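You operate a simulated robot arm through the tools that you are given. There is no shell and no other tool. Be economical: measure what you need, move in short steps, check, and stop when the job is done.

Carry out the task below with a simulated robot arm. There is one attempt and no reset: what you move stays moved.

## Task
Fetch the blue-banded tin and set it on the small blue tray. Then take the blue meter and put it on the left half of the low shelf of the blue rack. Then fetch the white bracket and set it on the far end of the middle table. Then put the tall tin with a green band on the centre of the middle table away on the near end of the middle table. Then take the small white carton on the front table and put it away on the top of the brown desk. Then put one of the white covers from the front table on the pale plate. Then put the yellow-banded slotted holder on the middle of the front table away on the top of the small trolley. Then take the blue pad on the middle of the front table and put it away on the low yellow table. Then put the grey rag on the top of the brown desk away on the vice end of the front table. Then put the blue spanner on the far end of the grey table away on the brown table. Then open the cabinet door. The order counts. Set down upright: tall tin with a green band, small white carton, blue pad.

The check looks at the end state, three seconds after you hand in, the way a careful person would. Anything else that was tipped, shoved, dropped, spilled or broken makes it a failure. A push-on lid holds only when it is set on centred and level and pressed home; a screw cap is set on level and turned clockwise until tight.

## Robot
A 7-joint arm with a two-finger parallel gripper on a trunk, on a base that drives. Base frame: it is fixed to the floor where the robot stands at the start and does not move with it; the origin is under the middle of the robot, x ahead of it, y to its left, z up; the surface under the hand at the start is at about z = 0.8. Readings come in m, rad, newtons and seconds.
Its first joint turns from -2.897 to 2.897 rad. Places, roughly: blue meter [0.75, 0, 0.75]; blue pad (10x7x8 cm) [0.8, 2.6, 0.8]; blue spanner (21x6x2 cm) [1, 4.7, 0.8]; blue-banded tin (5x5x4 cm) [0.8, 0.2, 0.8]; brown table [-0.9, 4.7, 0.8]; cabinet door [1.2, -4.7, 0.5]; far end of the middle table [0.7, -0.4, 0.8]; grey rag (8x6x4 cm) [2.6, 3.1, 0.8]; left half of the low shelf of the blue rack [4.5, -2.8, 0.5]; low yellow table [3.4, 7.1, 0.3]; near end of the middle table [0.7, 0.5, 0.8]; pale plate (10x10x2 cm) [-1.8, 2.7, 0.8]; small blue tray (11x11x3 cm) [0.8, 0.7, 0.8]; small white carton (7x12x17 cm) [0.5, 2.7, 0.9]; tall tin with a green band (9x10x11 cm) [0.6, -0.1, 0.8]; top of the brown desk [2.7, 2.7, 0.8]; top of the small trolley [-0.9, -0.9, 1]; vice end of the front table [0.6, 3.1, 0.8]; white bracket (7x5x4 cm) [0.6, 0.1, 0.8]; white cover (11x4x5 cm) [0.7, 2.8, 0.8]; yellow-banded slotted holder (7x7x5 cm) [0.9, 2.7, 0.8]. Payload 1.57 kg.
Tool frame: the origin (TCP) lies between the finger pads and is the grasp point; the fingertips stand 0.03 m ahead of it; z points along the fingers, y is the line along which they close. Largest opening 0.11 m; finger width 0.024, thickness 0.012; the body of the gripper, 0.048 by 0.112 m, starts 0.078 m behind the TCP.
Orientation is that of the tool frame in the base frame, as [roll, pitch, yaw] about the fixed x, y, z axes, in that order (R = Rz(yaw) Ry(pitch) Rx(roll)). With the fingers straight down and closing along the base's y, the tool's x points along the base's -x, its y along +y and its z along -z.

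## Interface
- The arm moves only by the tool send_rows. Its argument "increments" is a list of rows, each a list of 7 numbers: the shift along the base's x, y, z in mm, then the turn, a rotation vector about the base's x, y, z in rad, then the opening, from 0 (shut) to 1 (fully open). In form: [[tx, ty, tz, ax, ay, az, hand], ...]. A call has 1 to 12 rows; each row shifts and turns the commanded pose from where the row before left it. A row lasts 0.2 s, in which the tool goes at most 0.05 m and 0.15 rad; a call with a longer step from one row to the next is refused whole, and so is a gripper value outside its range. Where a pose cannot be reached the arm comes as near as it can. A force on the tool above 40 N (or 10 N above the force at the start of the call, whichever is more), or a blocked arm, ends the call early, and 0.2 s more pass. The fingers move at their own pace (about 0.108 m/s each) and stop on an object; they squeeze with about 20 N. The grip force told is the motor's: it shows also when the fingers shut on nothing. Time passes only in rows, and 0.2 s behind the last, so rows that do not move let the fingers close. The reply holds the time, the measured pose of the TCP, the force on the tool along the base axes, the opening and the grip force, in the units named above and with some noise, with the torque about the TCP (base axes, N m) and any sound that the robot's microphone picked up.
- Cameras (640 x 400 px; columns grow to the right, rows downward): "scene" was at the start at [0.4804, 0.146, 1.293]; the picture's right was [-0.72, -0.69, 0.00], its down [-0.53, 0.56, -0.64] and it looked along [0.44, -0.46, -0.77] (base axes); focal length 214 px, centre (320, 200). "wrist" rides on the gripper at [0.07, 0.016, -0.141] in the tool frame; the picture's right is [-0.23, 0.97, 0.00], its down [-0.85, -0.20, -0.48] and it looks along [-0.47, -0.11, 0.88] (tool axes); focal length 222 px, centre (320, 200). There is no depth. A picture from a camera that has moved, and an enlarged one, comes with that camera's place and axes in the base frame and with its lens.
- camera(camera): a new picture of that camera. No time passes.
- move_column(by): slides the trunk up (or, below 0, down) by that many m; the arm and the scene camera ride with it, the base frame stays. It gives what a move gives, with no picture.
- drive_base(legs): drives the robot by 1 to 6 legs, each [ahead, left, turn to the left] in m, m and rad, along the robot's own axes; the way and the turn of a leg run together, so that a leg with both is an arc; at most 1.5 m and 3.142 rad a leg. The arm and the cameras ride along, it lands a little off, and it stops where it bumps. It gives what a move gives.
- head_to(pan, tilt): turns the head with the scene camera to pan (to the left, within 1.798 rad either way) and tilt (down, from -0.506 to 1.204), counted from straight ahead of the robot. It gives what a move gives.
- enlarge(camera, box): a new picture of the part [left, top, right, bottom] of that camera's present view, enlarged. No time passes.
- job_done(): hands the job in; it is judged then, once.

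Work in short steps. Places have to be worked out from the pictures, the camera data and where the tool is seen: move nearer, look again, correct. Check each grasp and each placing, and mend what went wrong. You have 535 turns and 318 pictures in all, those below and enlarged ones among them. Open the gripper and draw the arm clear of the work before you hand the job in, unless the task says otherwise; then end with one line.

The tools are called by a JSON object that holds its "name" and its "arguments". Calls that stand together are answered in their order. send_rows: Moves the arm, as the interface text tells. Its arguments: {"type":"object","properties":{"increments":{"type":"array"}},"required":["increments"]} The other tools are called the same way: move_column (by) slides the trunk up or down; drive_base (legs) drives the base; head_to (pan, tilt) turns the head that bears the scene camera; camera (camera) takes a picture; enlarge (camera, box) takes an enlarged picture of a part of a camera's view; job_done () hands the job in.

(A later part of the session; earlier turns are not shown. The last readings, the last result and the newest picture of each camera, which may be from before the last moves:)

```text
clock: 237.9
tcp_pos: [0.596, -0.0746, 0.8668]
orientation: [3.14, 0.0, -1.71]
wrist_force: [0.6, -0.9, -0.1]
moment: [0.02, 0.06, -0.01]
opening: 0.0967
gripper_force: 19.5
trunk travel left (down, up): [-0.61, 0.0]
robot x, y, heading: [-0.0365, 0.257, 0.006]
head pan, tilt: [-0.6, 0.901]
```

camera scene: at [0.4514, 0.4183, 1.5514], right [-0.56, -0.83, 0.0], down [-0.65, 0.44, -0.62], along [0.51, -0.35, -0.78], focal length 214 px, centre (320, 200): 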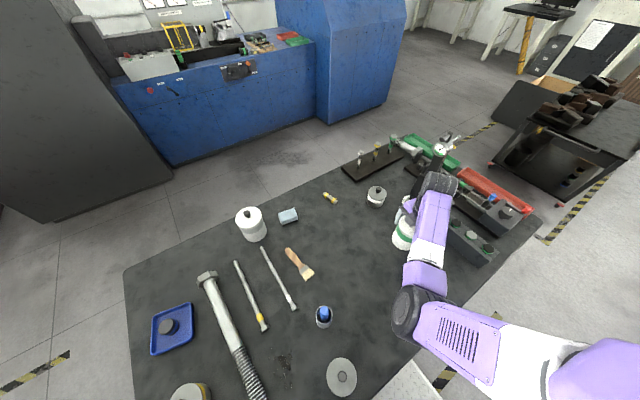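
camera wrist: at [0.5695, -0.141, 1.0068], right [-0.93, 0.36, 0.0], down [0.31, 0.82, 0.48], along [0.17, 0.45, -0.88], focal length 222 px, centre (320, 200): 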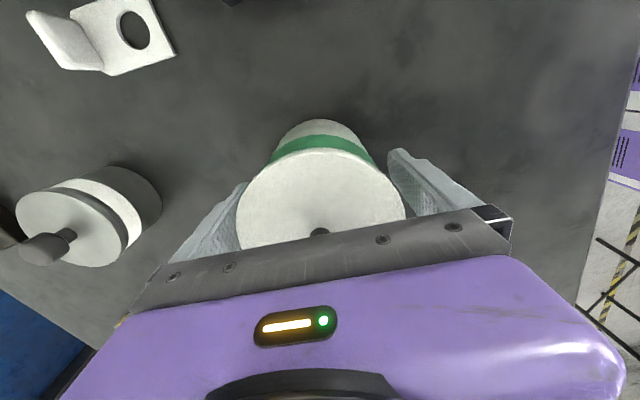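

Gripped (97 mm). I lift straight up and check.

{"name": "send_rows", "arguments": {"increments": [[0, 0, 15, 0, 0, 0, 0], [0, 0, 35, 0, 0, 0, 0], [0, 0, 40, 0, 0, 0, 0], [0, 0, 40, 0, 0, 0, 0], [0, 0, 40, 0, 0, 0, 0], [0, 0, 30, 0, 0, 0, 0], [0, 0, 0, 0, 0, 0, 0]]}}

{"name": "camera", "arguments": {"camera": "wrist"}}

{"name": "camera", "arguments": {"camera": "scene"}}

```text
clock: 239.6
tcp_pos: [0.5939, -0.0745, 1.0654]
orientation: [3.141, 0.0, -1.708]
wrist_force: [0.1, 0.7, -4.8]
moment: [0.02, 0.0, 0.03]
opening: 0.0969
gripper_force: 19.8
trunk travel left (down, up): [-0.61, 0.0]
robot x, y, heading: [-0.0397, 0.2554, 0.004]
head pan, tilt: [-0.6, 0.901]
```

```text
217 pictures are left
camera wrist: at [0.5688, -0.1405, 1.2057], right [-0.93, 0.36, 0.0], down [0.31, 0.82, 0.48], along [0.17, 0.45, -0.88], focal length 222 px, centre (320, 200)
```

wrist: 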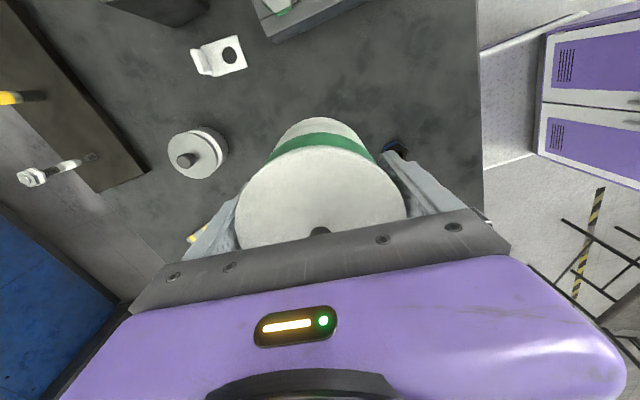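

```text
216 pictures are left
camera scene: at [0.4515, 0.4184, 1.5513], right [-0.56, -0.83, 0.0], down [-0.65, 0.44, -0.62], along [0.51, -0.35, -0.78], focal length 214 px, centre (320, 200)
```

scene: 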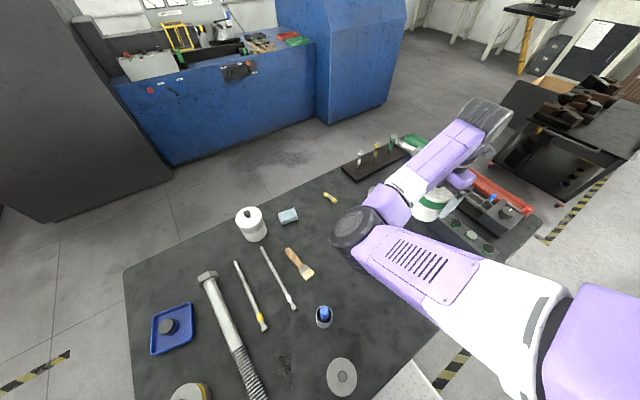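

Held. I check the candidate spot (0.53, 0.46) and the dark marks near it.

{"name": "enlarge", "arguments": {"camera": "scene", "box": [190, 280, 382, 400]}}

```text
3.33 times, centred on (286, 340) of scene
camera zoom: at [0.4515, 0.4184, 1.5513], right [-0.56, -0.83, 0.0], down [-0.65, 0.44, -0.62], along [0.51, -0.35, -0.78], focal length 715 px, centre (433, -267)
```

zoom: 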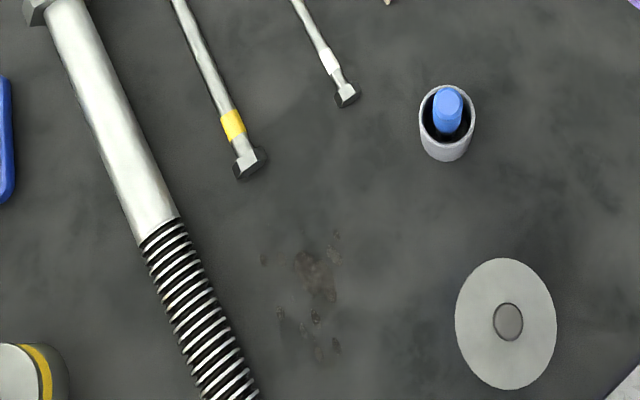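

There's a dirt stain there; the clean free spot is at (0.935, 0.735), beyond the tray. I drive left to y≈0.6 and x≈0, lowering the trunk a bit for reach afterwards.

{"name": "send_rows", "arguments": {"increments": [[0, 0, 40, 0, 0, 0, 0], [0, 0, 0, 0, 0, 0, 0]]}}

{"name": "drive_base", "arguments": {"legs": [[0, 0.35, -0.005], [0.03, 0, 0]]}}

{"name": "head_to", "arguments": {"pan": 0.0, "tilt": 0.8}}

{"name": "camera", "arguments": {"camera": "scene"}}

```text
clock: 240.2
tcp_pos: [0.6129, -0.0751, 1.0934]
orientation: [3.142, -0.002, -1.711]
wrist_force: [0.3, 0.0, -5.1]
moment: [0.02, -0.01, 0.0]
opening: 0.0969
gripper_force: 19.9
out of reach, approached as far as the arm can: row 1
trunk travel left (down, up): [-0.61, 0.0]
robot x, y, heading: [-0.0402, 0.2523, 0.007]
head pan, tilt: [-0.6, 0.901]
```

```text
clock: 242.8
tcp_pos: [0.6396, 0.2703, 1.0933]
orientation: [3.141, -0.001, -1.718]
wrist_force: [0.4, 0.0, -6.2]
moment: [-0.01, -0.03, 0.04]
opening: 0.097
gripper_force: 19.7
trunk travel left (down, up): [-0.61, 0.0]
robot x, y, heading: [-0.0071, 0.6043, -0.001]
head pan, tilt: [-0.6, 0.901]
```

```text
clock: 243.8
tcp_pos: [0.6394, 0.2693, 1.0928]
orientation: [-3.141, -0.001, -1.718]
wrist_force: [-0.1, -0.1, -5.5]
moment: [0.0, -0.01, 0.02]
opening: 0.0965
gripper_force: 19.6
trunk travel left (down, up): [-0.61, 0.0]
robot x, y, heading: [-0.0089, 0.6074, 0.002]
head pan, tilt: [0.0, 0.799]
```

```text
214 pictures are left
camera scene: at [0.5006, 0.8066, 1.5592], right [0.0, -1.0, 0.0], down [-0.72, 0.0, -0.7], along [0.7, 0.0, -0.72], focal length 214 px, centre (320, 200)
```

scene: 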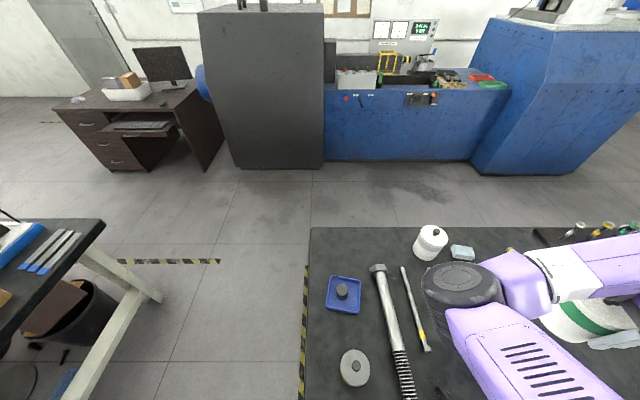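

I carry the tin toward (0.945, 0.74), watching the arm.

{"name": "send_rows", "arguments": {"increments": [[0, 45, 0, 0, 0, 0, 0], [0, 45, 0, 0, 0, 0, 0], [10, 45, 0, 0, 0, 0, 0], [20, 45, 0, 0, 0, 0, 0], [25, 40, 0, 0, 0, 0, 0], [25, 40, 0, 0, 0, 0, 0], [0, 0, 0, 0, 0, 0, 0]]}}

{"name": "camera", "arguments": {"camera": "scene"}}

```text
clock: 245.4
tcp_pos: [0.7183, 0.5289, 1.0922]
orientation: [-3.14, -0.001, -1.718]
wrist_force: [0.7, 0.2, -5.4]
moment: [-0.03, -0.02, 0.02]
opening: 0.0969
gripper_force: 20.1
trunk travel left (down, up): [-0.61, 0.0]
robot x, y, heading: [-0.0102, 0.605, -0.001]
head pan, tilt: [0.0, 0.799]
```

```text
213 pictures are left
camera scene: at [0.5005, 0.807, 1.5592], right [0.0, -1.0, 0.0], down [-0.72, 0.0, -0.7], along [0.7, 0.0, -0.72], focal length 214 px, centre (320, 200)
```

scene: 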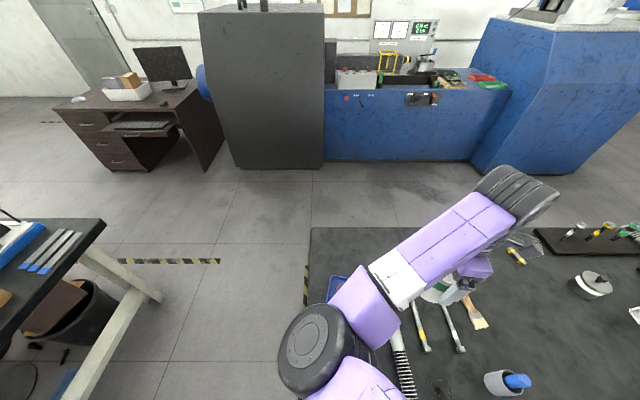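

Elbow is high over the left end; fine. I continue to the target.

{"name": "send_rows", "arguments": {"increments": [[34, 32, 0, 0, 0, 0, 0], [34, 32, 0, 0, 0, 0, 0], [34, 32, 0, 0, 0, 0, 0], [34, 32, 0, 0, 0, 0, 0], [34, 32, 0, 0, 0, 0, 0], [34, 32, 0, 0, 0, 0, 0], [22, 19, 0, 0, 0, 0, 0], [0, 0, 0, 0, 0, 0, 0]]}}

{"name": "camera", "arguments": {"camera": "scene"}}

{"name": "camera", "arguments": {"camera": "wrist"}}

```text
clock: 247.2
tcp_pos: [0.945, 0.7392, 1.0926]
orientation: [-3.141, -0.001, -1.719]
wrist_force: [0.0, 0.0, -6.6]
moment: [0.0, -0.01, 0.0]
opening: 0.0971
gripper_force: 20.4
trunk travel left (down, up): [-0.61, 0.0]
robot x, y, heading: [-0.0072, 0.6082, -0.006]
head pan, tilt: [0.0, 0.799]
```

```text
212 pictures are left
camera scene: at [0.5007, 0.8069, 1.5592], right [0.0, -1.0, 0.0], down [-0.72, 0.0, -0.7], along [0.7, 0.0, -0.72], focal length 214 px, centre (320, 200)
```

scene: 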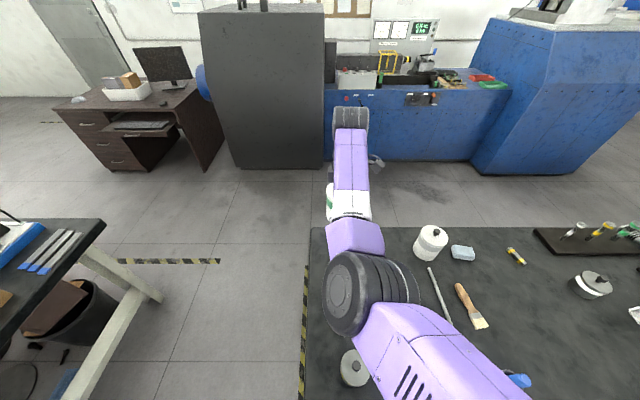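

```text
211 pictures are left
camera wrist: at [0.9188, 0.6732, 1.234], right [-0.93, 0.37, 0.0], down [0.32, 0.82, 0.48], along [0.18, 0.44, -0.88], focal length 222 px, centre (320, 200)
```

wrist: 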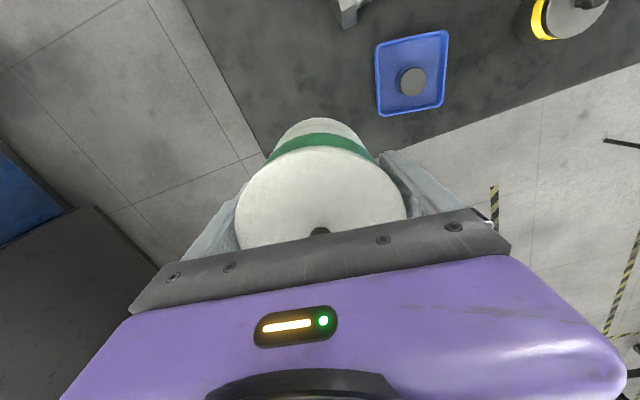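

Clearances fine: tray edge at x 0.847, table ends at 1.07 / 0.84. I descend with the arm first.

{"name": "send_rows", "arguments": {"increments": [[0, 0, -40, 0, 0, 0, 0], [0, 0, -40, 0, 0, 0, 0], [0, 0, -40, 0, 0, 0, 0], [0, 0, -40, 0, 0, 0, 0], [0, 0, -30, 0, 0, 0, 0], [0, 0, 0, 0, 0, 0, 0]]}}

{"name": "camera", "arguments": {"camera": "scene"}}

{"name": "camera", "arguments": {"camera": "wrist"}}

```text
clock: 248.7
tcp_pos: [0.9451, 0.7407, 0.9027]
orientation: [3.14, -0.002, -1.72]
wrist_force: [0.1, 0.1, -6.2]
moment: [0.01, 0.03, 0.0]
opening: 0.0969
gripper_force: 19.9
trunk travel left (down, up): [-0.61, 0.0]
robot x, y, heading: [-0.0078, 0.6075, 0.0]
head pan, tilt: [0.0, 0.799]
```

```text
210 pictures are left
camera scene: at [0.5007, 0.8068, 1.5592], right [0.0, -1.0, 0.0], down [-0.72, 0.0, -0.7], along [0.7, 0.0, -0.72], focal length 214 px, centre (320, 200)
```

scene: 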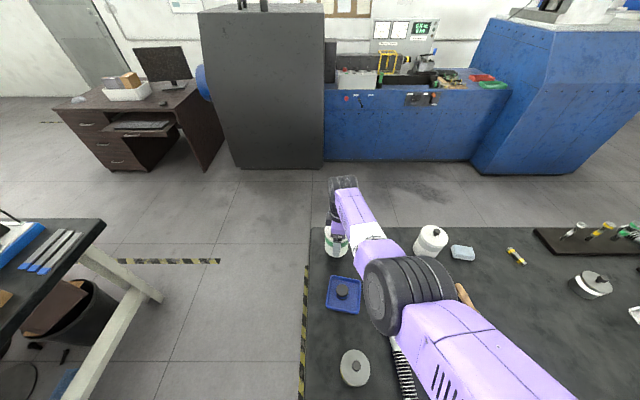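

```text
209 pictures are left
camera wrist: at [0.918, 0.6744, 1.0438], right [-0.93, 0.37, 0.0], down [0.32, 0.82, 0.48], along [0.18, 0.44, -0.88], focal length 222 px, centre (320, 200)
```

wrist: 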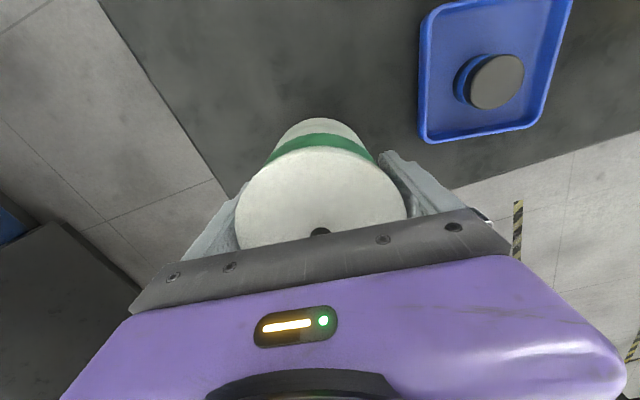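

Reach is fine. I go down to 0.872 and then feel for contact.

{"name": "send_rows", "arguments": {"increments": [[0, 0, -20, 0, 0, 0, 0], [0, 0, -10, 0, 0, 0, 0], [0, 0, -3, 0, 0, 0, 0], [0, 0, 0, 0, 0, 0, 0]]}}

```text
clock: 249.7
tcp_pos: [0.938, 0.7391, 0.8738]
orientation: [-3.141, -0.002, -1.719]
wrist_force: [0.3, -0.1, -5.9]
moment: [0.02, 0.01, -0.03]
opening: 0.0968
gripper_force: 20.2
out of reach, approached as far as the arm can: row 1, 3
trunk travel left (down, up): [-0.61, 0.0]
robot x, y, heading: [-0.0098, 0.6079, -0.006]
head pan, tilt: [0.0, 0.799]
```

At the reach limit; I use the trunk to lower the last millimetres.

{"name": "move_column", "arguments": {"by": -0.006}}

```text
clock: 250.2
tcp_pos: [0.9398, 0.739, 0.8682]
orientation: [3.14, -0.003, -1.717]
wrist_force: [0.0, -0.1, -5.7]
moment: [-0.02, 0.0, 0.03]
opening: 0.0967
gripper_force: 20.0
trunk travel left (down, up): [-0.604, 0.006]
robot x, y, heading: [-0.0056, 0.6071, 0.001]
head pan, tilt: [0.0, 0.799]
```

{"name": "move_column", "arguments": {"by": -0.002}}

```text
clock: 250.7
tcp_pos: [0.9398, 0.7383, 0.8667]
orientation: [-3.141, -0.001, -1.718]
wrist_force: [-0.3, -0.2, -5.4]
moment: [0.01, -0.02, -0.02]
opening: 0.0967
gripper_force: 20.2
trunk travel left (down, up): [-0.602, 0.008]
robot x, y, heading: [-0.0114, 0.6094, -0.005]
head pan, tilt: [0.0, 0.799]
```

{"name": "move_column", "arguments": {"by": -0.002}}

```text
clock: 251.2
tcp_pos: [0.9392, 0.7384, 0.8655]
orientation: [-3.142, -0.002, -1.717]
wrist_force: [-3.3, -0.4, 6.2]
moment: [0.37, 0.49, 0.17]
opening: 0.0967
gripper_force: 20.0
trunk travel left (down, up): [-0.6, 0.01]
robot x, y, heading: [-0.0054, 0.6039, -0.004]
head pan, tilt: [0.0, 0.799]
```

Contact. I open and lift the trunk/hand clear straight up.

{"name": "send_rows", "arguments": {"increments": [[0, 0, 0, 0, 0, 0, 1], [0, 0, 0, 0, 0, 0, 1], [0, 0, 0, 0, 0, 0, 1]]}}

{"name": "move_column", "arguments": {"by": 0.01}}

{"name": "send_rows", "arguments": {"increments": [[0, 0, 20, 0, 0, 0, 1], [0, 0, 40, 0, 0, 0, 1], [0, 0, 40, 0, 0, 0, 1], [0, 0, 40, 0, 0, 0, 1], [0, 0, 40, 0, 0, 0, 1], [0, 0, 0, 0, 0, 0, 1]]}}

{"name": "camera", "arguments": {"camera": "wrist"}}

{"name": "camera", "arguments": {"camera": "scene"}}

```text
clock: 252.0
tcp_pos: [0.9389, 0.7393, 0.8647]
orientation: [3.142, -0.001, -1.717]
wrist_force: [-0.8, 0.9, -0.1]
moment: [0.0, -0.03, -0.01]
opening: 0.1099
gripper_force: 0.1
trunk travel left (down, up): [-0.6, 0.01]
robot x, y, heading: [-0.0088, 0.6056, 0.002]
head pan, tilt: [0.0, 0.799]
```

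```text
clock: 252.6
tcp_pos: [0.9391, 0.7391, 0.874]
orientation: [3.141, -0.002, -1.718]
wrist_force: [0.0, -0.5, -1.1]
moment: [-0.02, 0.02, -0.01]
opening: 0.1097
gripper_force: 0.1
trunk travel left (down, up): [-0.61, 0.0]
robot x, y, heading: [-0.0069, 0.6079, 0.001]
head pan, tilt: [0.0, 0.799]
```

```text
clock: 254.0
tcp_pos: [0.9377, 0.7408, 1.0543]
orientation: [-3.141, -0.001, -1.717]
wrist_force: [-1.1, 0.1, -1.2]
moment: [-0.02, 0.02, -0.03]
opening: 0.1099
gripper_force: 0.2
trunk travel left (down, up): [-0.61, 0.0]
robot x, y, heading: [-0.0087, 0.609, -0.002]
head pan, tilt: [0.0, 0.799]
```

```text
208 pictures are left
camera wrist: at [0.9114, 0.6746, 1.1951], right [-0.93, 0.37, 0.0], down [0.32, 0.82, 0.48], along [0.18, 0.44, -0.88], focal length 222 px, centre (320, 200)
```

wrist: 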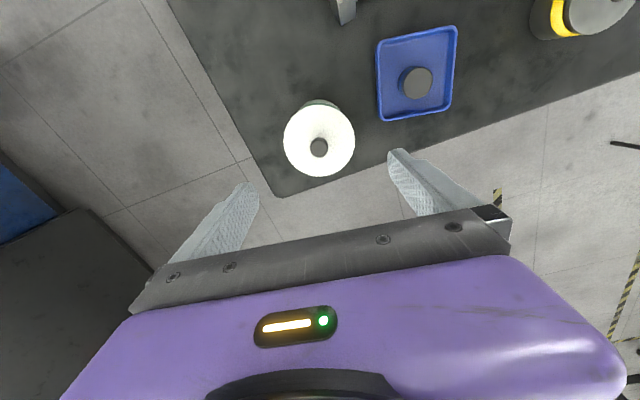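

```text
207 pictures are left
camera scene: at [0.5003, 0.8068, 1.5593], right [0.0, -1.0, 0.0], down [-0.72, 0.0, -0.7], along [0.7, 0.0, -0.72], focal length 214 px, centre (320, 200)
```

scene: 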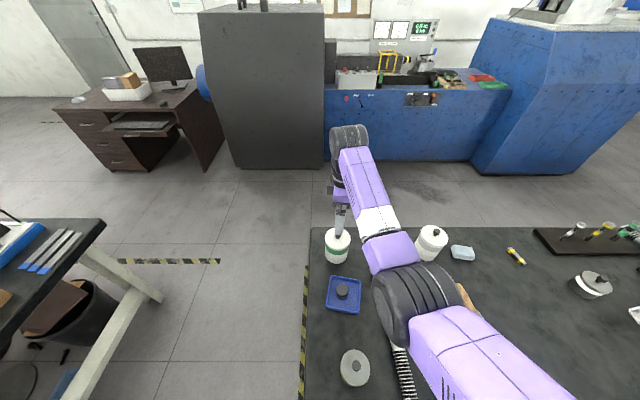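

The green-banded tin stands upright at the near end. Next the white carton on the front table. I retract the hand and turn its yaw back.

{"name": "send_rows", "arguments": {"increments": [[-25, -10, 20, 0, 0, -0.12, 1], [-30, -12, 20, 0, 0, -0.12, 1], [-30, -12, 20, 0, 0, -0.12, 1], [-30, -12, 20, 0, 0, -0.12, 1], [-30, -12, 20, 0, 0, -0.12, 1], [-30, -12, 20, 0, 0, -0.12, 1], [-30, -12, 0, 0, 0, -0.12, 1], [-30, -12, 0, 0, 0, -0.12, 1], [-30, -12, 0, 0, 0, -0.12, 1], [-30, -12, 0, 0, 0, -0.12, 1], [-20, -12, 0, 0, 0, -0.12, 1], [0, 0, 0, 0, 0, -0.1, 1]]}}

{"name": "head_to", "arguments": {"pan": -0.5, "tilt": 0.8}}

{"name": "camera", "arguments": {"camera": "scene"}}

```text
clock: 256.6
tcp_pos: [0.6236, 0.6069, 1.175]
orientation: [3.141, -0.001, -3.14]
wrist_force: [0.1, 0.7, 0.5]
moment: [0.0, 0.02, 0.0]
opening: 0.11
gripper_force: 0.1
trunk travel left (down, up): [-0.61, 0.0]
robot x, y, heading: [-0.0094, 0.6012, -0.002]
head pan, tilt: [0.0, 0.799]
```

```text
clock: 257.6
tcp_pos: [0.6225, 0.6071, 1.1748]
orientation: [-3.14, 0.0, -3.139]
wrist_force: [0.5, -0.7, -0.2]
moment: [0.01, 0.03, 0.03]
opening: 0.1101
gripper_force: 0.0
trunk travel left (down, up): [-0.61, 0.0]
robot x, y, heading: [-0.0085, 0.6078, -0.004]
head pan, tilt: [-0.499, 0.799]
```

```text
206 pictures are left
camera scene: at [0.4905, 0.7682, 1.5593], right [-0.48, -0.88, 0.0], down [-0.63, 0.34, -0.7], along [0.61, -0.33, -0.72], focal length 214 px, centre (320, 200)
```

scene: 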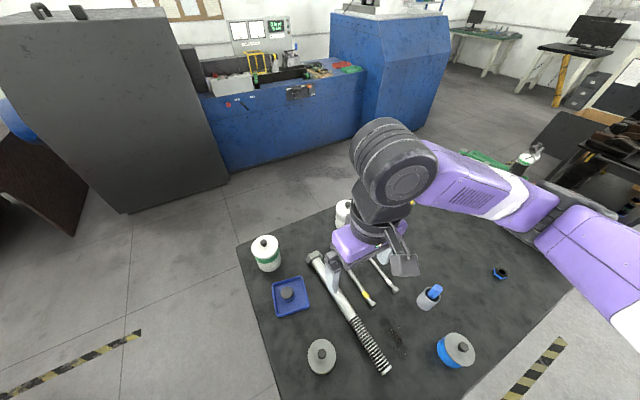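

All is upright. I back off, turn left to face +y and look along the way to the front table's west side.

{"name": "drive_base", "arguments": {"legs": [[-0.25, 0, 0], [0, 0, 1.571]]}}

{"name": "head_to", "arguments": {"pan": 0.1, "tilt": 0.6}}

{"name": "camera", "arguments": {"camera": "scene"}}

```text
clock: 261.2
tcp_pos: [0.2556, 0.9711, 1.1753]
orientation: [-3.142, -0.003, -2.525]
wrist_force: [-0.4, -0.2, 0.9]
moment: [0.01, -0.01, -0.02]
opening: 0.1102
gripper_force: 0.1
trunk travel left (down, up): [-0.61, 0.0]
robot x, y, heading: [-0.2621, 0.6095, 0.611]
head pan, tilt: [-0.499, 0.799]
stopped in leg 2: the robot was blocked; the commanded pose is now the measured one
```

```text
clock: 262.2
tcp_pos: [0.2568, 0.9691, 1.1752]
orientation: [-3.141, -0.002, -2.528]
wrist_force: [-0.5, -0.2, 0.2]
moment: [0.02, -0.01, 0.0]
opening: 0.11
gripper_force: 0.1
trunk travel left (down, up): [-0.61, 0.0]
robot x, y, heading: [-0.2584, 0.6099, 0.611]
head pan, tilt: [0.099, 0.6]
```

```text
205 pictures are left
camera scene: at [0.0422, 1.0747, 1.5761], right [0.65, -0.76, 0.0], down [-0.43, -0.37, -0.82], along [0.63, 0.54, -0.57], focal length 214 px, centre (320, 200)
```

scene: 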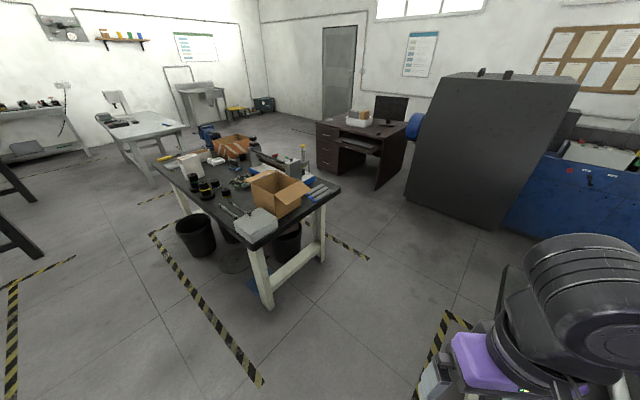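

Blocked part-way by something behind. I look left-behind and right-behind.

{"name": "head_to", "arguments": {"pan": 1.79, "tilt": 0.7}}

{"name": "camera", "arguments": {"camera": "scene"}}

{"name": "head_to", "arguments": {"pan": -1.79, "tilt": 0.7}}

{"name": "camera", "arguments": {"camera": "scene"}}

```text
clock: 263.9
tcp_pos: [0.2557, 0.9701, 1.1746]
orientation: [3.14, 0.0, -2.528]
wrist_force: [0.1, 0.3, -0.2]
moment: [0.0, -0.01, 0.03]
opening: 0.1098
gripper_force: 0.0
trunk travel left (down, up): [-0.61, 0.0]
robot x, y, heading: [-0.2612, 0.6068, 0.608]
head pan, tilt: [1.791, 0.7]
```

```text
204 pictures are left
camera scene: at [-0.0875, 1.0746, 1.5676], right [0.68, 0.74, 0.0], down [0.47, -0.43, -0.77], along [-0.56, 0.52, -0.64], focal length 214 px, centre (320, 200)
```

scene: 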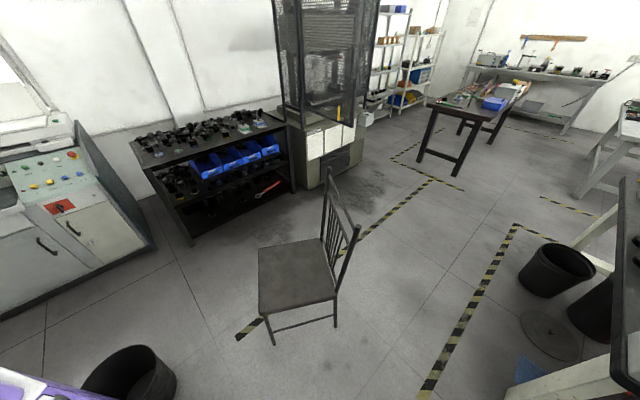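

```text
clock: 266.9
tcp_pos: [0.2565, 0.9712, 1.176]
orientation: [3.141, -0.002, -2.528]
wrist_force: [-0.6, -0.8, 0.1]
moment: [0.02, 0.01, 0.02]
opening: 0.1102
gripper_force: 0.0
trunk travel left (down, up): [-0.61, 0.0]
robot x, y, heading: [-0.2647, 0.6041, 0.607]
head pan, tilt: [-1.791, 0.7]
```

```text
203 pictures are left
camera scene: at [0.0074, 0.9386, 1.5675], right [-0.92, -0.38, 0.0], down [-0.25, 0.6, -0.76], along [0.29, -0.71, -0.64], focal length 214 px, centre (320, 200)
```

scene: 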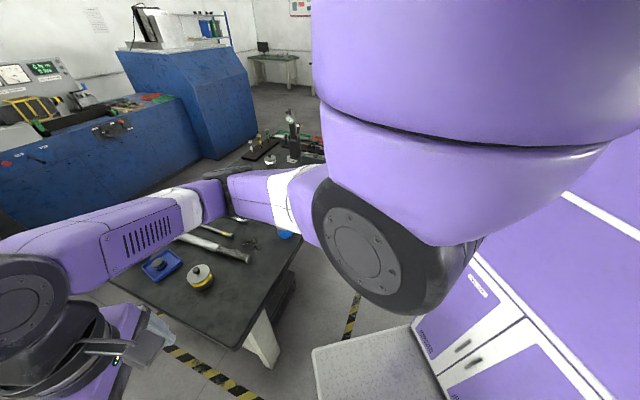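

A waste bin stands at (−0.85, 0.55), touched by the rear corner, and the chair at (−0.6, 1.4). I shift to (−0.1, 0.25), where I can turn freely.

{"name": "drive_base", "arguments": {"legs": [[-0.07, -0.38, 0], [0, 0, 0.96]]}}

```text
clock: 271.8
tcp_pos: [-0.1089, 0.8922, 1.175]
orientation: [3.141, -0.001, -1.56]
wrist_force: [0.6, 0.3, -0.1]
moment: [0.03, 0.0, 0.0]
opening: 0.11
gripper_force: 0.0
trunk travel left (down, up): [-0.61, 0.0]
robot x, y, heading: [-0.1044, 0.2637, 1.579]
head pan, tilt: [-1.791, 0.7]
```

Turned. I check the bin is still standing.

{"name": "head_to", "arguments": {"pan": 1.3, "tilt": 0.8}}

{"name": "camera", "arguments": {"camera": "scene"}}

```text
clock: 274.5
tcp_pos: [-0.1098, 0.8908, 1.1744]
orientation: [-3.14, 0.0, -1.561]
wrist_force: [-0.5, 0.1, -0.6]
moment: [-0.03, 0.0, 0.02]
opening: 0.1101
gripper_force: 0.0
trunk travel left (down, up): [-0.61, 0.0]
robot x, y, heading: [-0.1043, 0.2583, 1.581]
head pan, tilt: [1.3, 0.799]
```

```text
202 pictures are left
camera scene: at [-0.3845, 0.7084, 1.5593], right [0.26, 0.96, 0.0], down [0.69, -0.19, -0.7], along [-0.67, 0.18, -0.72], focal length 214 px, centre (320, 200)
```

scene: 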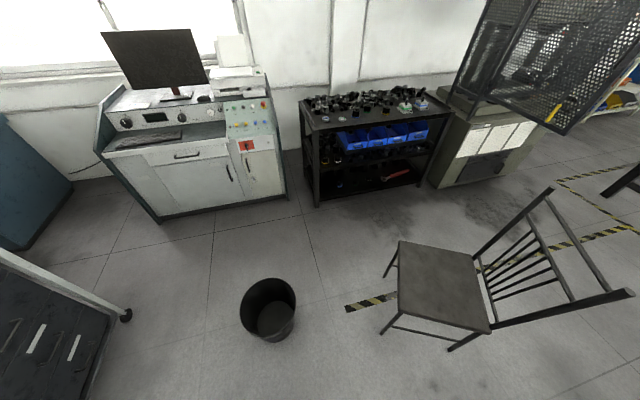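

The bin stands upright. I shift to x≈0 and drive up between chair and front table.

{"name": "drive_base", "arguments": {"legs": [[0, -0.1, -0.01], [0.5, 0, 0]]}}

```text
clock: 278.2
tcp_pos: [0.0005, 1.3921, 1.1743]
orientation: [-3.141, -0.001, -1.575]
wrist_force: [-0.5, -0.2, 0.2]
moment: [0.0, 0.02, 0.04]
opening: 0.1101
gripper_force: 0.1
trunk travel left (down, up): [-0.61, 0.0]
robot x, y, heading: [-0.0001, 0.7579, 1.557]
head pan, tilt: [1.3, 0.799]
```

{"name": "drive_base", "arguments": {"legs": [[0, 0, 0.014], [1.4, 0, 0]]}}

{"name": "head_to", "arguments": {"pan": -0.6, "tilt": 0.8}}

{"name": "camera", "arguments": {"camera": "scene"}}

```text
clock: 285.5
tcp_pos: [-0.0439, 2.792, 1.1753]
orientation: [3.141, 0.0, -1.537]
wrist_force: [0.5, -0.6, -0.3]
moment: [0.0, -0.02, 0.0]
opening: 0.1099
gripper_force: 0.1
trunk travel left (down, up): [-0.61, 0.0]
robot x, y, heading: [-0.0227, 2.1618, 1.603]
head pan, tilt: [1.3, 0.799]
```

```text
clock: 287.3
tcp_pos: [-0.0448, 2.7921, 1.1751]
orientation: [-3.141, -0.002, -1.537]
wrist_force: [-0.5, -0.7, -0.5]
moment: [0.0, -0.01, 0.02]
opening: 0.1099
gripper_force: 0.1
trunk travel left (down, up): [-0.61, 0.0]
robot x, y, heading: [-0.0221, 2.1585, 1.602]
head pan, tilt: [-0.6, 0.799]
```

```text
201 pictures are left
camera scene: at [-0.1928, 2.6516, 1.5593], right [0.84, -0.54, 0.0], down [-0.39, -0.6, -0.7], along [0.38, 0.59, -0.72], focal length 214 px, centre (320, 200)
```

scene: 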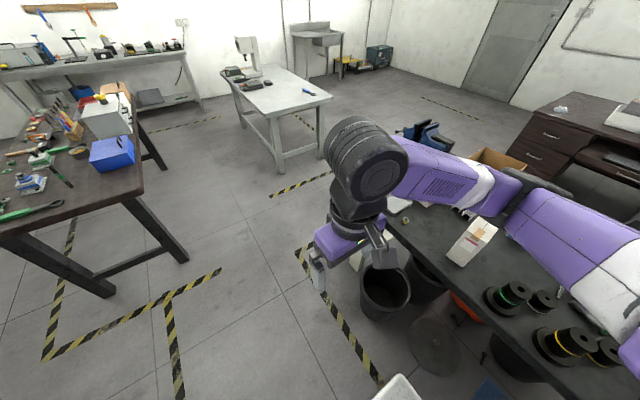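

Carton at about (0.47, 2.69). I sidestep left past the chair, go to y≈2.5 and turn to face the front table.

{"name": "drive_base", "arguments": {"legs": [[0.2, 0.05, -0.03], [0.15, 0.2, 0]]}}

{"name": "drive_base", "arguments": {"legs": [[0, 0, -1.571]]}}

{"name": "head_to", "arguments": {"pan": 0.0, "tilt": 0.85}}

{"name": "camera", "arguments": {"camera": "scene"}}

{"name": "camera", "arguments": {"camera": "wrist"}}

```text
clock: 290.4
tcp_pos: [-0.2823, 3.1481, 1.1757]
orientation: [3.142, -0.002, -1.565]
wrist_force: [-0.3, 0.0, 0.5]
moment: [0.04, 0.02, -0.01]
opening: 0.1101
gripper_force: 0.1
trunk travel left (down, up): [-0.61, 0.0]
robot x, y, heading: [-0.2775, 2.5169, 1.566]
head pan, tilt: [-0.6, 0.799]
```

```text
clock: 294.6
tcp_pos: [0.3536, 2.5171, 1.1758]
orientation: [3.141, -0.001, 3.142]
wrist_force: [-0.3, 1.0, -0.2]
moment: [0.0, -0.02, 0.02]
opening: 0.1101
gripper_force: 0.0
trunk travel left (down, up): [-0.61, 0.0]
robot x, y, heading: [-0.2788, 2.5161, -0.001]
head pan, tilt: [-0.6, 0.799]
```

```text
clock: 295.6
tcp_pos: [0.3521, 2.5182, 1.175]
orientation: [-3.141, -0.001, -3.138]
wrist_force: [0.2, -1.0, -0.7]
moment: [0.01, -0.03, 0.02]
opening: 0.1098
gripper_force: 0.1
trunk travel left (down, up): [-0.61, 0.0]
robot x, y, heading: [-0.2784, 2.5191, 0.0]
head pan, tilt: [0.0, 0.85]
```

```text
200 pictures are left
camera scene: at [0.2278, 2.7171, 1.5553], right [0.0, -1.0, 0.0], down [-0.75, 0.0, -0.66], along [0.66, 0.0, -0.75], focal length 214 px, centre (320, 200)
```

scene: 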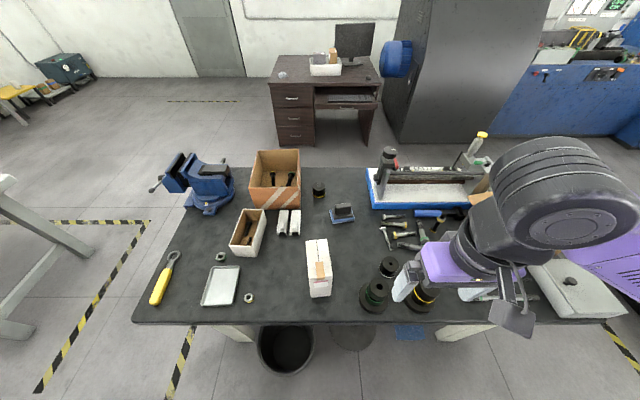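

```text
199 pictures are left
camera wrist: at [0.2829, 2.5343, 1.316], right [0.23, 0.97, 0.0], down [0.86, -0.2, 0.48], along [0.47, -0.11, -0.88], focal length 222 px, centre (320, 200)
```

wrist: 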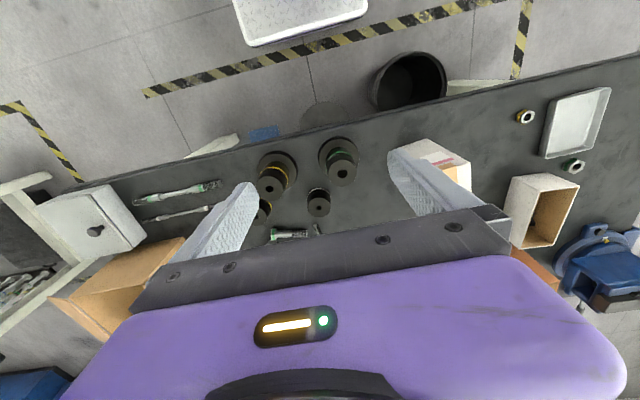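

A good overview of the front table. I zoom in on carton, covers, holder and pad.

{"name": "enlarge", "arguments": {"camera": "scene", "box": [224, 160, 416, 320]}}

```text
2.50 times, centred on (320, 240) of scene
camera zoom: at [0.2278, 2.7171, 1.5553], right [0.0, -1.0, 0.0], down [-0.75, 0.0, -0.66], along [0.66, 0.0, -0.75], focal length 536 px, centre (320, 100)
```

zoom: 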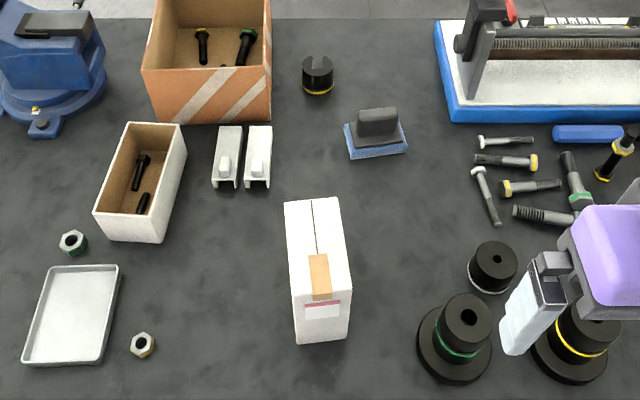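

Carton: top centre (0.517, 2.721), 12 cm along x and 6.5–7 cm along y, yaw about +0.09, top z≈0.97. I go above it with that yaw.

{"name": "send_rows", "arguments": {"increments": [[30, 38, 0, 0, 0, 0.045, 1], [30, 38, 0, 0, 0, 0.045, 1], [35, 42, 0, 0, 0, 0, 1], [35, 42, -20, 0, 0, 0, 1], [35, 43, -30, 0, 0, 0, 1], [0, 0, 0, 0, 0, 0, 1]]}}

{"name": "camera", "arguments": {"camera": "wrist"}}

{"name": "camera", "arguments": {"camera": "scene"}}

```text
refused: row 3 steps farther than a row can; nothing moved
```

```text
197 pictures are left
camera wrist: at [0.2829, 2.5343, 1.316], right [0.23, 0.97, 0.0], down [0.86, -0.2, 0.48], along [0.47, -0.11, -0.88], focal length 222 px, centre (320, 200)
```

wrist: 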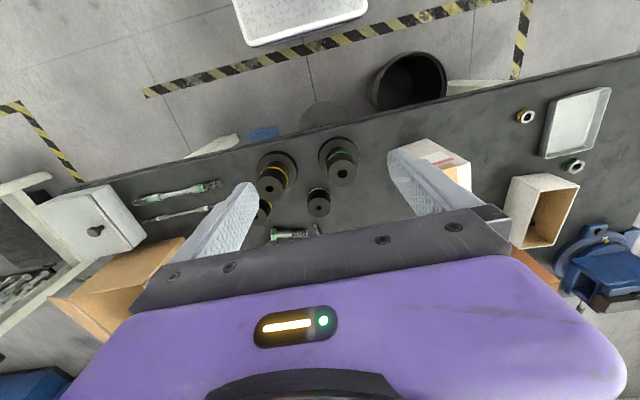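

```text
196 pictures are left
camera scene: at [0.2278, 2.7171, 1.5553], right [0.0, -1.0, 0.0], down [-0.75, 0.0, -0.66], along [0.66, 0.0, -0.75], focal length 214 px, centre (320, 200)
```

scene: 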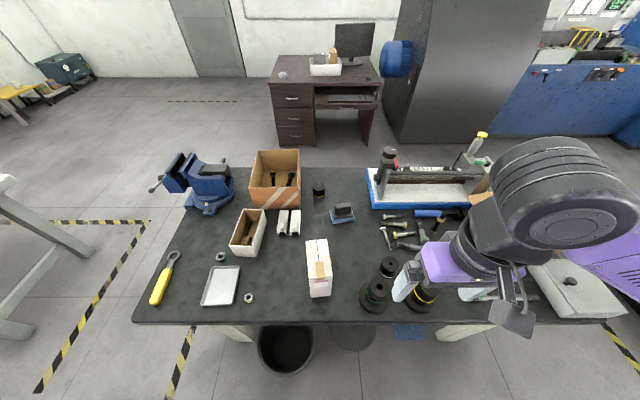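

Steps were too long; I send them smaller.

{"name": "send_rows", "arguments": {"increments": [[27, 33, 0, 0, 0, 0.045, 1], [27, 33, 0, 0, 0, 0.045, 1], [27, 34, 0, 0, 0, 0, 1], [28, 34, 0, 0, 0, 0, 1], [28, 34, 0, 0, 0, 0, 1], [28, 35, 0, 0, 0, 0, 1], [0, 0, -40, 0, 0, 0, 1], [0, 0, 0, 0, 0, 0, 1]]}}

{"name": "camera", "arguments": {"camera": "wrist"}}

{"name": "camera", "arguments": {"camera": "scene"}}

```text
clock: 297.4
tcp_pos: [0.5173, 2.7219, 1.1358]
orientation: [3.141, -0.002, -3.05]
wrist_force: [-0.4, 0.0, 0.0]
moment: [0.0, 0.0, 0.0]
opening: 0.1098
gripper_force: 0.0
trunk travel left (down, up): [-0.61, 0.0]
robot x, y, heading: [-0.277, 2.516, -0.001]
head pan, tilt: [0.0, 0.85]
```

```text
195 pictures are left
camera wrist: at [0.4461, 2.7334, 1.2765], right [0.14, 0.99, 0.0], down [0.87, -0.12, 0.48], along [0.47, -0.07, -0.88], focal length 222 px, centre (320, 200)
```

wrist: 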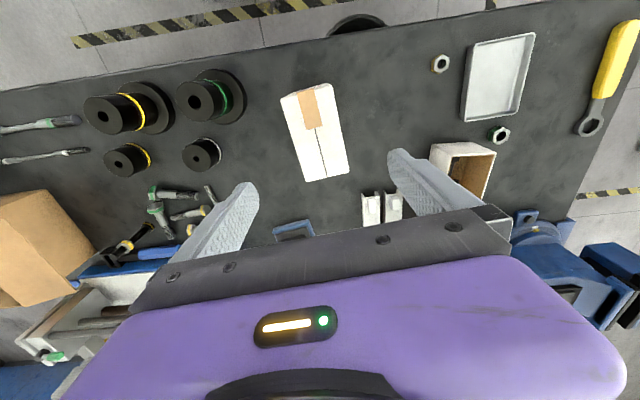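

```text
194 pictures are left
camera scene: at [0.2278, 2.7174, 1.5552], right [0.0, -1.0, 0.0], down [-0.75, 0.0, -0.66], along [0.66, 0.0, -0.75], focal length 214 px, centre (320, 200)
```

scene: 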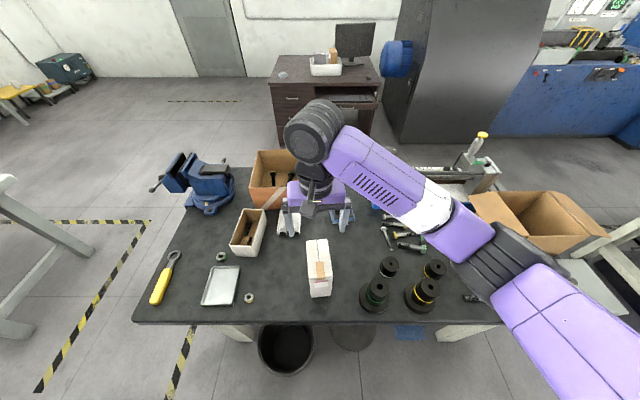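

Centre confirmed (0.514, 2.719). I lower to 1.01 and check the arm.

{"name": "send_rows", "arguments": {"increments": [[-2, -2, -40, 0, 0, 0, 1], [0, 0, -40, 0, 0, 0, 1], [0, 0, -40, 0, 0, 0, 1], [0, 0, 0, 0, 0, 0, 1]]}}

{"name": "camera", "arguments": {"camera": "scene"}}

{"name": "camera", "arguments": {"camera": "wrist"}}

```text
clock: 298.4
tcp_pos: [0.5152, 2.7184, 1.0156]
orientation: [3.14, 0.0, -3.049]
wrist_force: [1.0, -0.1, 0.0]
moment: [-0.02, -0.01, 0.02]
opening: 0.11
gripper_force: 0.1
trunk travel left (down, up): [-0.61, 0.0]
robot x, y, heading: [-0.2786, 2.5175, -0.002]
head pan, tilt: [0.0, 0.85]
```

```text
193 pictures are left
camera scene: at [0.2278, 2.7172, 1.5553], right [0.0, -1.0, 0.0], down [-0.75, 0.0, -0.66], along [0.66, 0.0, -0.75], focal length 214 px, centre (320, 200)
```

scene: 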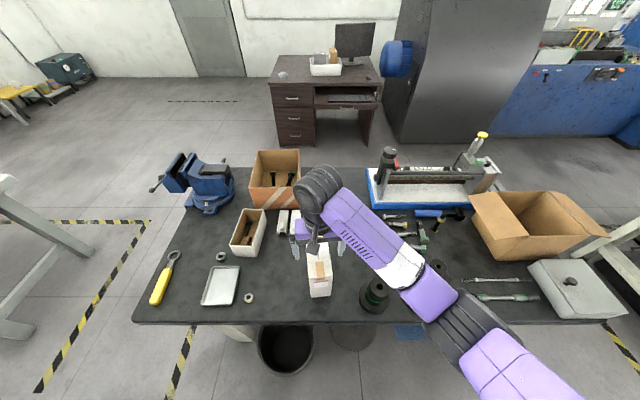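

```text
192 pictures are left
camera wrist: at [0.4433, 2.729, 1.1569], right [0.14, 0.99, 0.0], down [0.87, -0.12, 0.48], along [0.47, -0.07, -0.88], focal length 222 px, centre (320, 200)
```

wrist: 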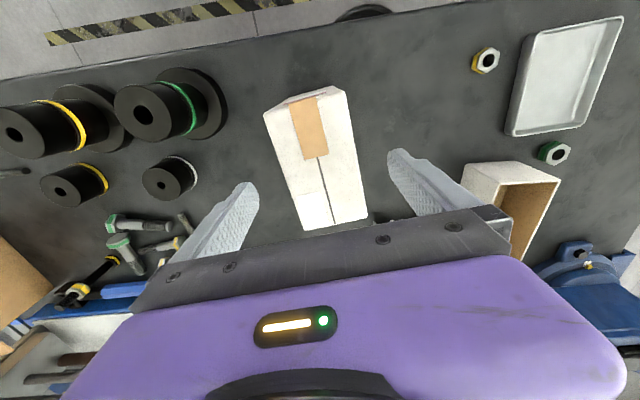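

Clear. I lower to 0.908 and grip.

{"name": "send_rows", "arguments": {"increments": [[0, 0, -40, 0, 0, 0, 1], [0, 0, -40, 0, 0, 0, 1], [0, 0, -28, 0, 0, 0, 1], [0, 0, 0, 0, 0, 0, 1], [0, 0, 0, 0, 0, 0, 0.6], [0, 0, 0, 0, 0, 0, 0.3], [0, 0, 0, 0, 0, 0, 0], [0, 0, 0, 0, 0, 0, 0]]}}

{"name": "send_rows", "arguments": {"increments": [[0, 0, 15, 0, 0, 0, 0], [0, 0, 35, 0, 0, 0, 0], [0, 0, 45, 0, 0, 0, 0], [0, 0, 45, 0, 0, 0, 0], [0, 0, 45, 0, 0, 0, 0], [0, 0, 45, 0, 0, 0, 0], [0, 0, 0, 0, 0, 0, 0]]}}

{"name": "camera", "arguments": {"camera": "wrist"}}

{"name": "camera", "arguments": {"camera": "scene"}}

```text
clock: 300.2
tcp_pos: [0.5159, 2.7194, 0.9076]
orientation: [3.141, -0.002, -3.05]
wrist_force: [-0.9, 0.5, -0.1]
moment: [-0.02, 0.04, 0.01]
opening: 0.0683
gripper_force: 19.4
trunk travel left (down, up): [-0.61, 0.0]
robot x, y, heading: [-0.2776, 2.5159, -0.002]
head pan, tilt: [0.0, 0.85]
```

```text
clock: 301.8
tcp_pos: [0.5156, 2.7156, 1.1389]
orientation: [3.14, -0.002, -3.049]
wrist_force: [0.7, 0.3, -3.1]
moment: [-0.01, 0.02, 0.01]
opening: 0.0682
gripper_force: 19.9
trunk travel left (down, up): [-0.61, 0.0]
robot x, y, heading: [-0.2764, 2.5164, -0.001]
head pan, tilt: [0.0, 0.85]
```

```text
191 pictures are left
camera wrist: at [0.4443, 2.7267, 1.2793], right [0.14, 0.99, 0.0], down [0.87, -0.12, 0.48], along [0.47, -0.07, -0.88], focal length 222 px, centre (320, 200)
```

wrist: 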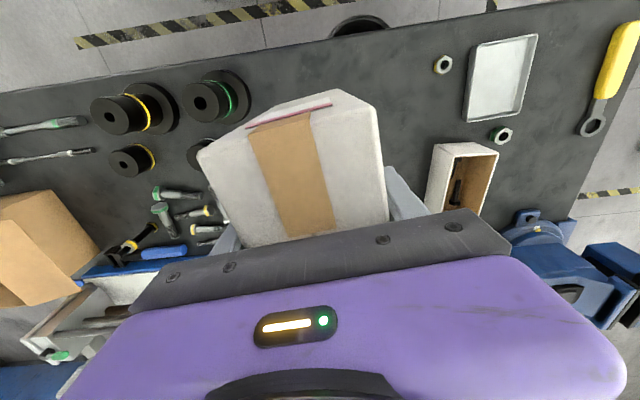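

```text
190 pictures are left
camera scene: at [0.2278, 2.7171, 1.5552], right [0.0, -1.0, 0.0], down [-0.75, 0.0, -0.66], along [0.66, 0.0, -0.75], focal length 214 px, centre (320, 200)
```

scene: 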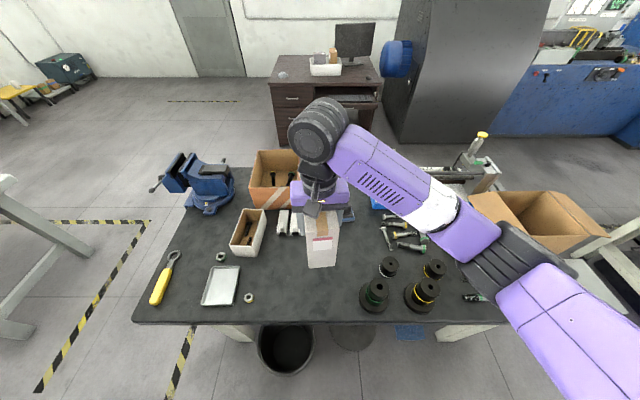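

Carton held upright. I draw the hand in and up, then go round the north (vice) end of the table: strafe left, then diagonally, then ahead.

{"name": "send_rows", "arguments": {"increments": [[-24, -32, 10, 0, 0, 0, 0], [-25, -33, 10, 0, 0, 0, 0], [-25, -33, 10, 0, 0, 0, 0], [-25, -33, 10, 0, 0, 0, 0], [-25, -33, 10, 0, 0, 0, 0], [-25, -33, 10, 0, 0, 0, 0], [0, 0, 0, 0, 0, 0, 0]]}}

{"name": "drive_base", "arguments": {"legs": [[0, 0.8, 0]]}}

{"name": "head_to", "arguments": {"pan": 0.5, "tilt": 0.6}}

{"name": "camera", "arguments": {"camera": "scene"}}

```text
clock: 303.4
tcp_pos: [0.3668, 2.5224, 1.1986]
orientation: [3.14, -0.002, -3.05]
wrist_force: [-0.2, -0.2, -1.9]
moment: [0.01, -0.01, 0.01]
opening: 0.0684
gripper_force: 20.0
trunk travel left (down, up): [-0.61, 0.0]
robot x, y, heading: [-0.2761, 2.5152, -0.002]
head pan, tilt: [0.0, 0.85]
```

```text
clock: 307.7
tcp_pos: [0.3718, 3.3169, 1.1979]
orientation: [3.14, -0.002, -3.054]
wrist_force: [-0.3, 0.3, -2.7]
moment: [0.03, -0.01, 0.02]
opening: 0.0683
gripper_force: 20.3
trunk travel left (down, up): [-0.61, 0.0]
robot x, y, heading: [-0.2715, 3.319, -0.007]
head pan, tilt: [0.0, 0.85]
```

```text
clock: 308.6
tcp_pos: [0.3727, 3.3165, 1.1983]
orientation: [3.141, -0.001, -3.056]
wrist_force: [0.1, -0.4, -2.2]
moment: [-0.01, 0.01, 0.02]
opening: 0.0679
gripper_force: 20.0
trunk travel left (down, up): [-0.61, 0.0]
robot x, y, heading: [-0.2775, 3.3134, -0.007]
head pan, tilt: [0.499, 0.6]
```

```text
189 pictures are left
camera scene: at [0.234, 3.5542, 1.5761], right [0.47, -0.88, 0.0], down [-0.5, -0.27, -0.82], along [0.73, 0.39, -0.57], focal length 214 px, centre (320, 200)
```

scene: 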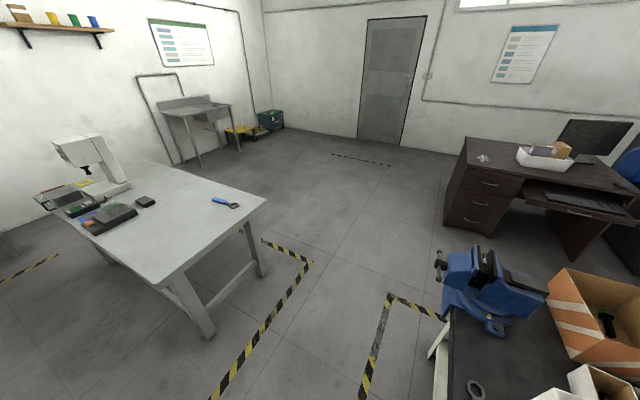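

The passage is clear. I drive round to the desk side.

{"name": "drive_base", "arguments": {"legs": [[0.3, 0.48, 0.007], [1.4, 0, 0], [0.45, 0, 0]]}}

{"name": "head_to", "arguments": {"pan": -0.5, "tilt": 0.7}}

{"name": "camera", "arguments": {"camera": "scene"}}

```text
clock: 320.7
tcp_pos: [2.5224, 3.7843, 1.1991]
orientation: [-3.141, -0.003, -3.045]
wrist_force: [-0.8, 0.5, -2.7]
moment: [0.0, -0.05, -0.01]
opening: 0.0681
gripper_force: 19.3
trunk travel left (down, up): [-0.61, 0.0]
robot x, y, heading: [1.874, 3.7764, 0.003]
head pan, tilt: [0.499, 0.6]
```

```text
clock: 322.0
tcp_pos: [2.5219, 3.7834, 1.1969]
orientation: [3.141, -0.002, -3.045]
wrist_force: [0.4, 0.2, -2.7]
moment: [-0.02, 0.02, 0.0]
opening: 0.068
gripper_force: 19.8
trunk travel left (down, up): [-0.61, 0.0]
robot x, y, heading: [1.8759, 3.7786, 0.003]
head pan, tilt: [-0.499, 0.7]
```

```text
188 pictures are left
camera scene: at [2.3785, 3.9372, 1.5675], right [-0.48, -0.88, 0.0], down [-0.57, 0.31, -0.76], along [0.67, -0.36, -0.64], focal length 214 px, centre (320, 200)
```

scene: 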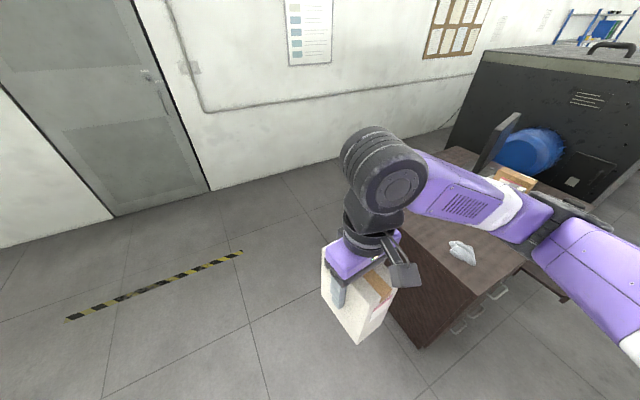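

Rag seen at about (2.58, 3.11). I strafe right to y≈2.85 and look at the desk top.

{"name": "drive_base", "arguments": {"legs": [[0, -0.9, 0]]}}

{"name": "head_to", "arguments": {"pan": 0.2, "tilt": 0.85}}

{"name": "camera", "arguments": {"camera": "scene"}}

{"name": "camera", "arguments": {"camera": "wrist"}}

```text
clock: 326.6
tcp_pos: [2.5329, 2.9169, 1.1985]
orientation: [3.14, -0.001, -3.027]
wrist_force: [0.4, -0.3, -3.1]
moment: [0.02, 0.01, 0.01]
opening: 0.0677
gripper_force: 20.5
trunk travel left (down, up): [-0.61, 0.0]
robot x, y, heading: [1.8884, 2.8992, 0.016]
head pan, tilt: [-0.499, 0.7]
```

```text
clock: 327.7
tcp_pos: [2.5325, 2.9164, 1.1972]
orientation: [-3.141, -0.002, -3.024]
wrist_force: [-0.2, 0.2, -2.4]
moment: [0.01, -0.01, -0.02]
opening: 0.068
gripper_force: 19.8
trunk travel left (down, up): [-0.61, 0.0]
robot x, y, heading: [1.885, 2.8998, 0.021]
head pan, tilt: [0.201, 0.85]
```

```text
187 pictures are left
camera scene: at [2.3871, 3.1234, 1.5553], right [0.22, -0.98, 0.0], down [-0.73, -0.16, -0.66], along [0.64, 0.14, -0.75], focal length 214 px, centre (320, 200)
```

scene: 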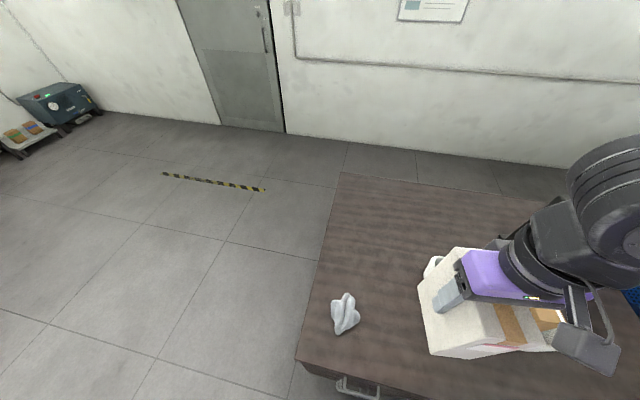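

```text
186 pictures are left
camera wrist: at [2.4617, 2.9256, 1.3391], right [0.11, 0.99, 0.0], down [0.87, -0.1, 0.48], along [0.47, -0.05, -0.88], focal length 222 px, centre (320, 200)
```

wrist: 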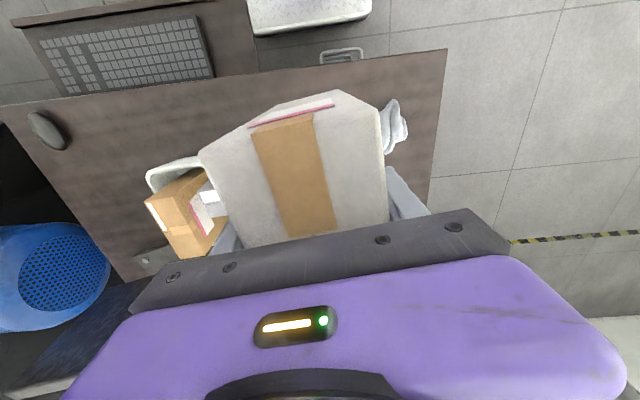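

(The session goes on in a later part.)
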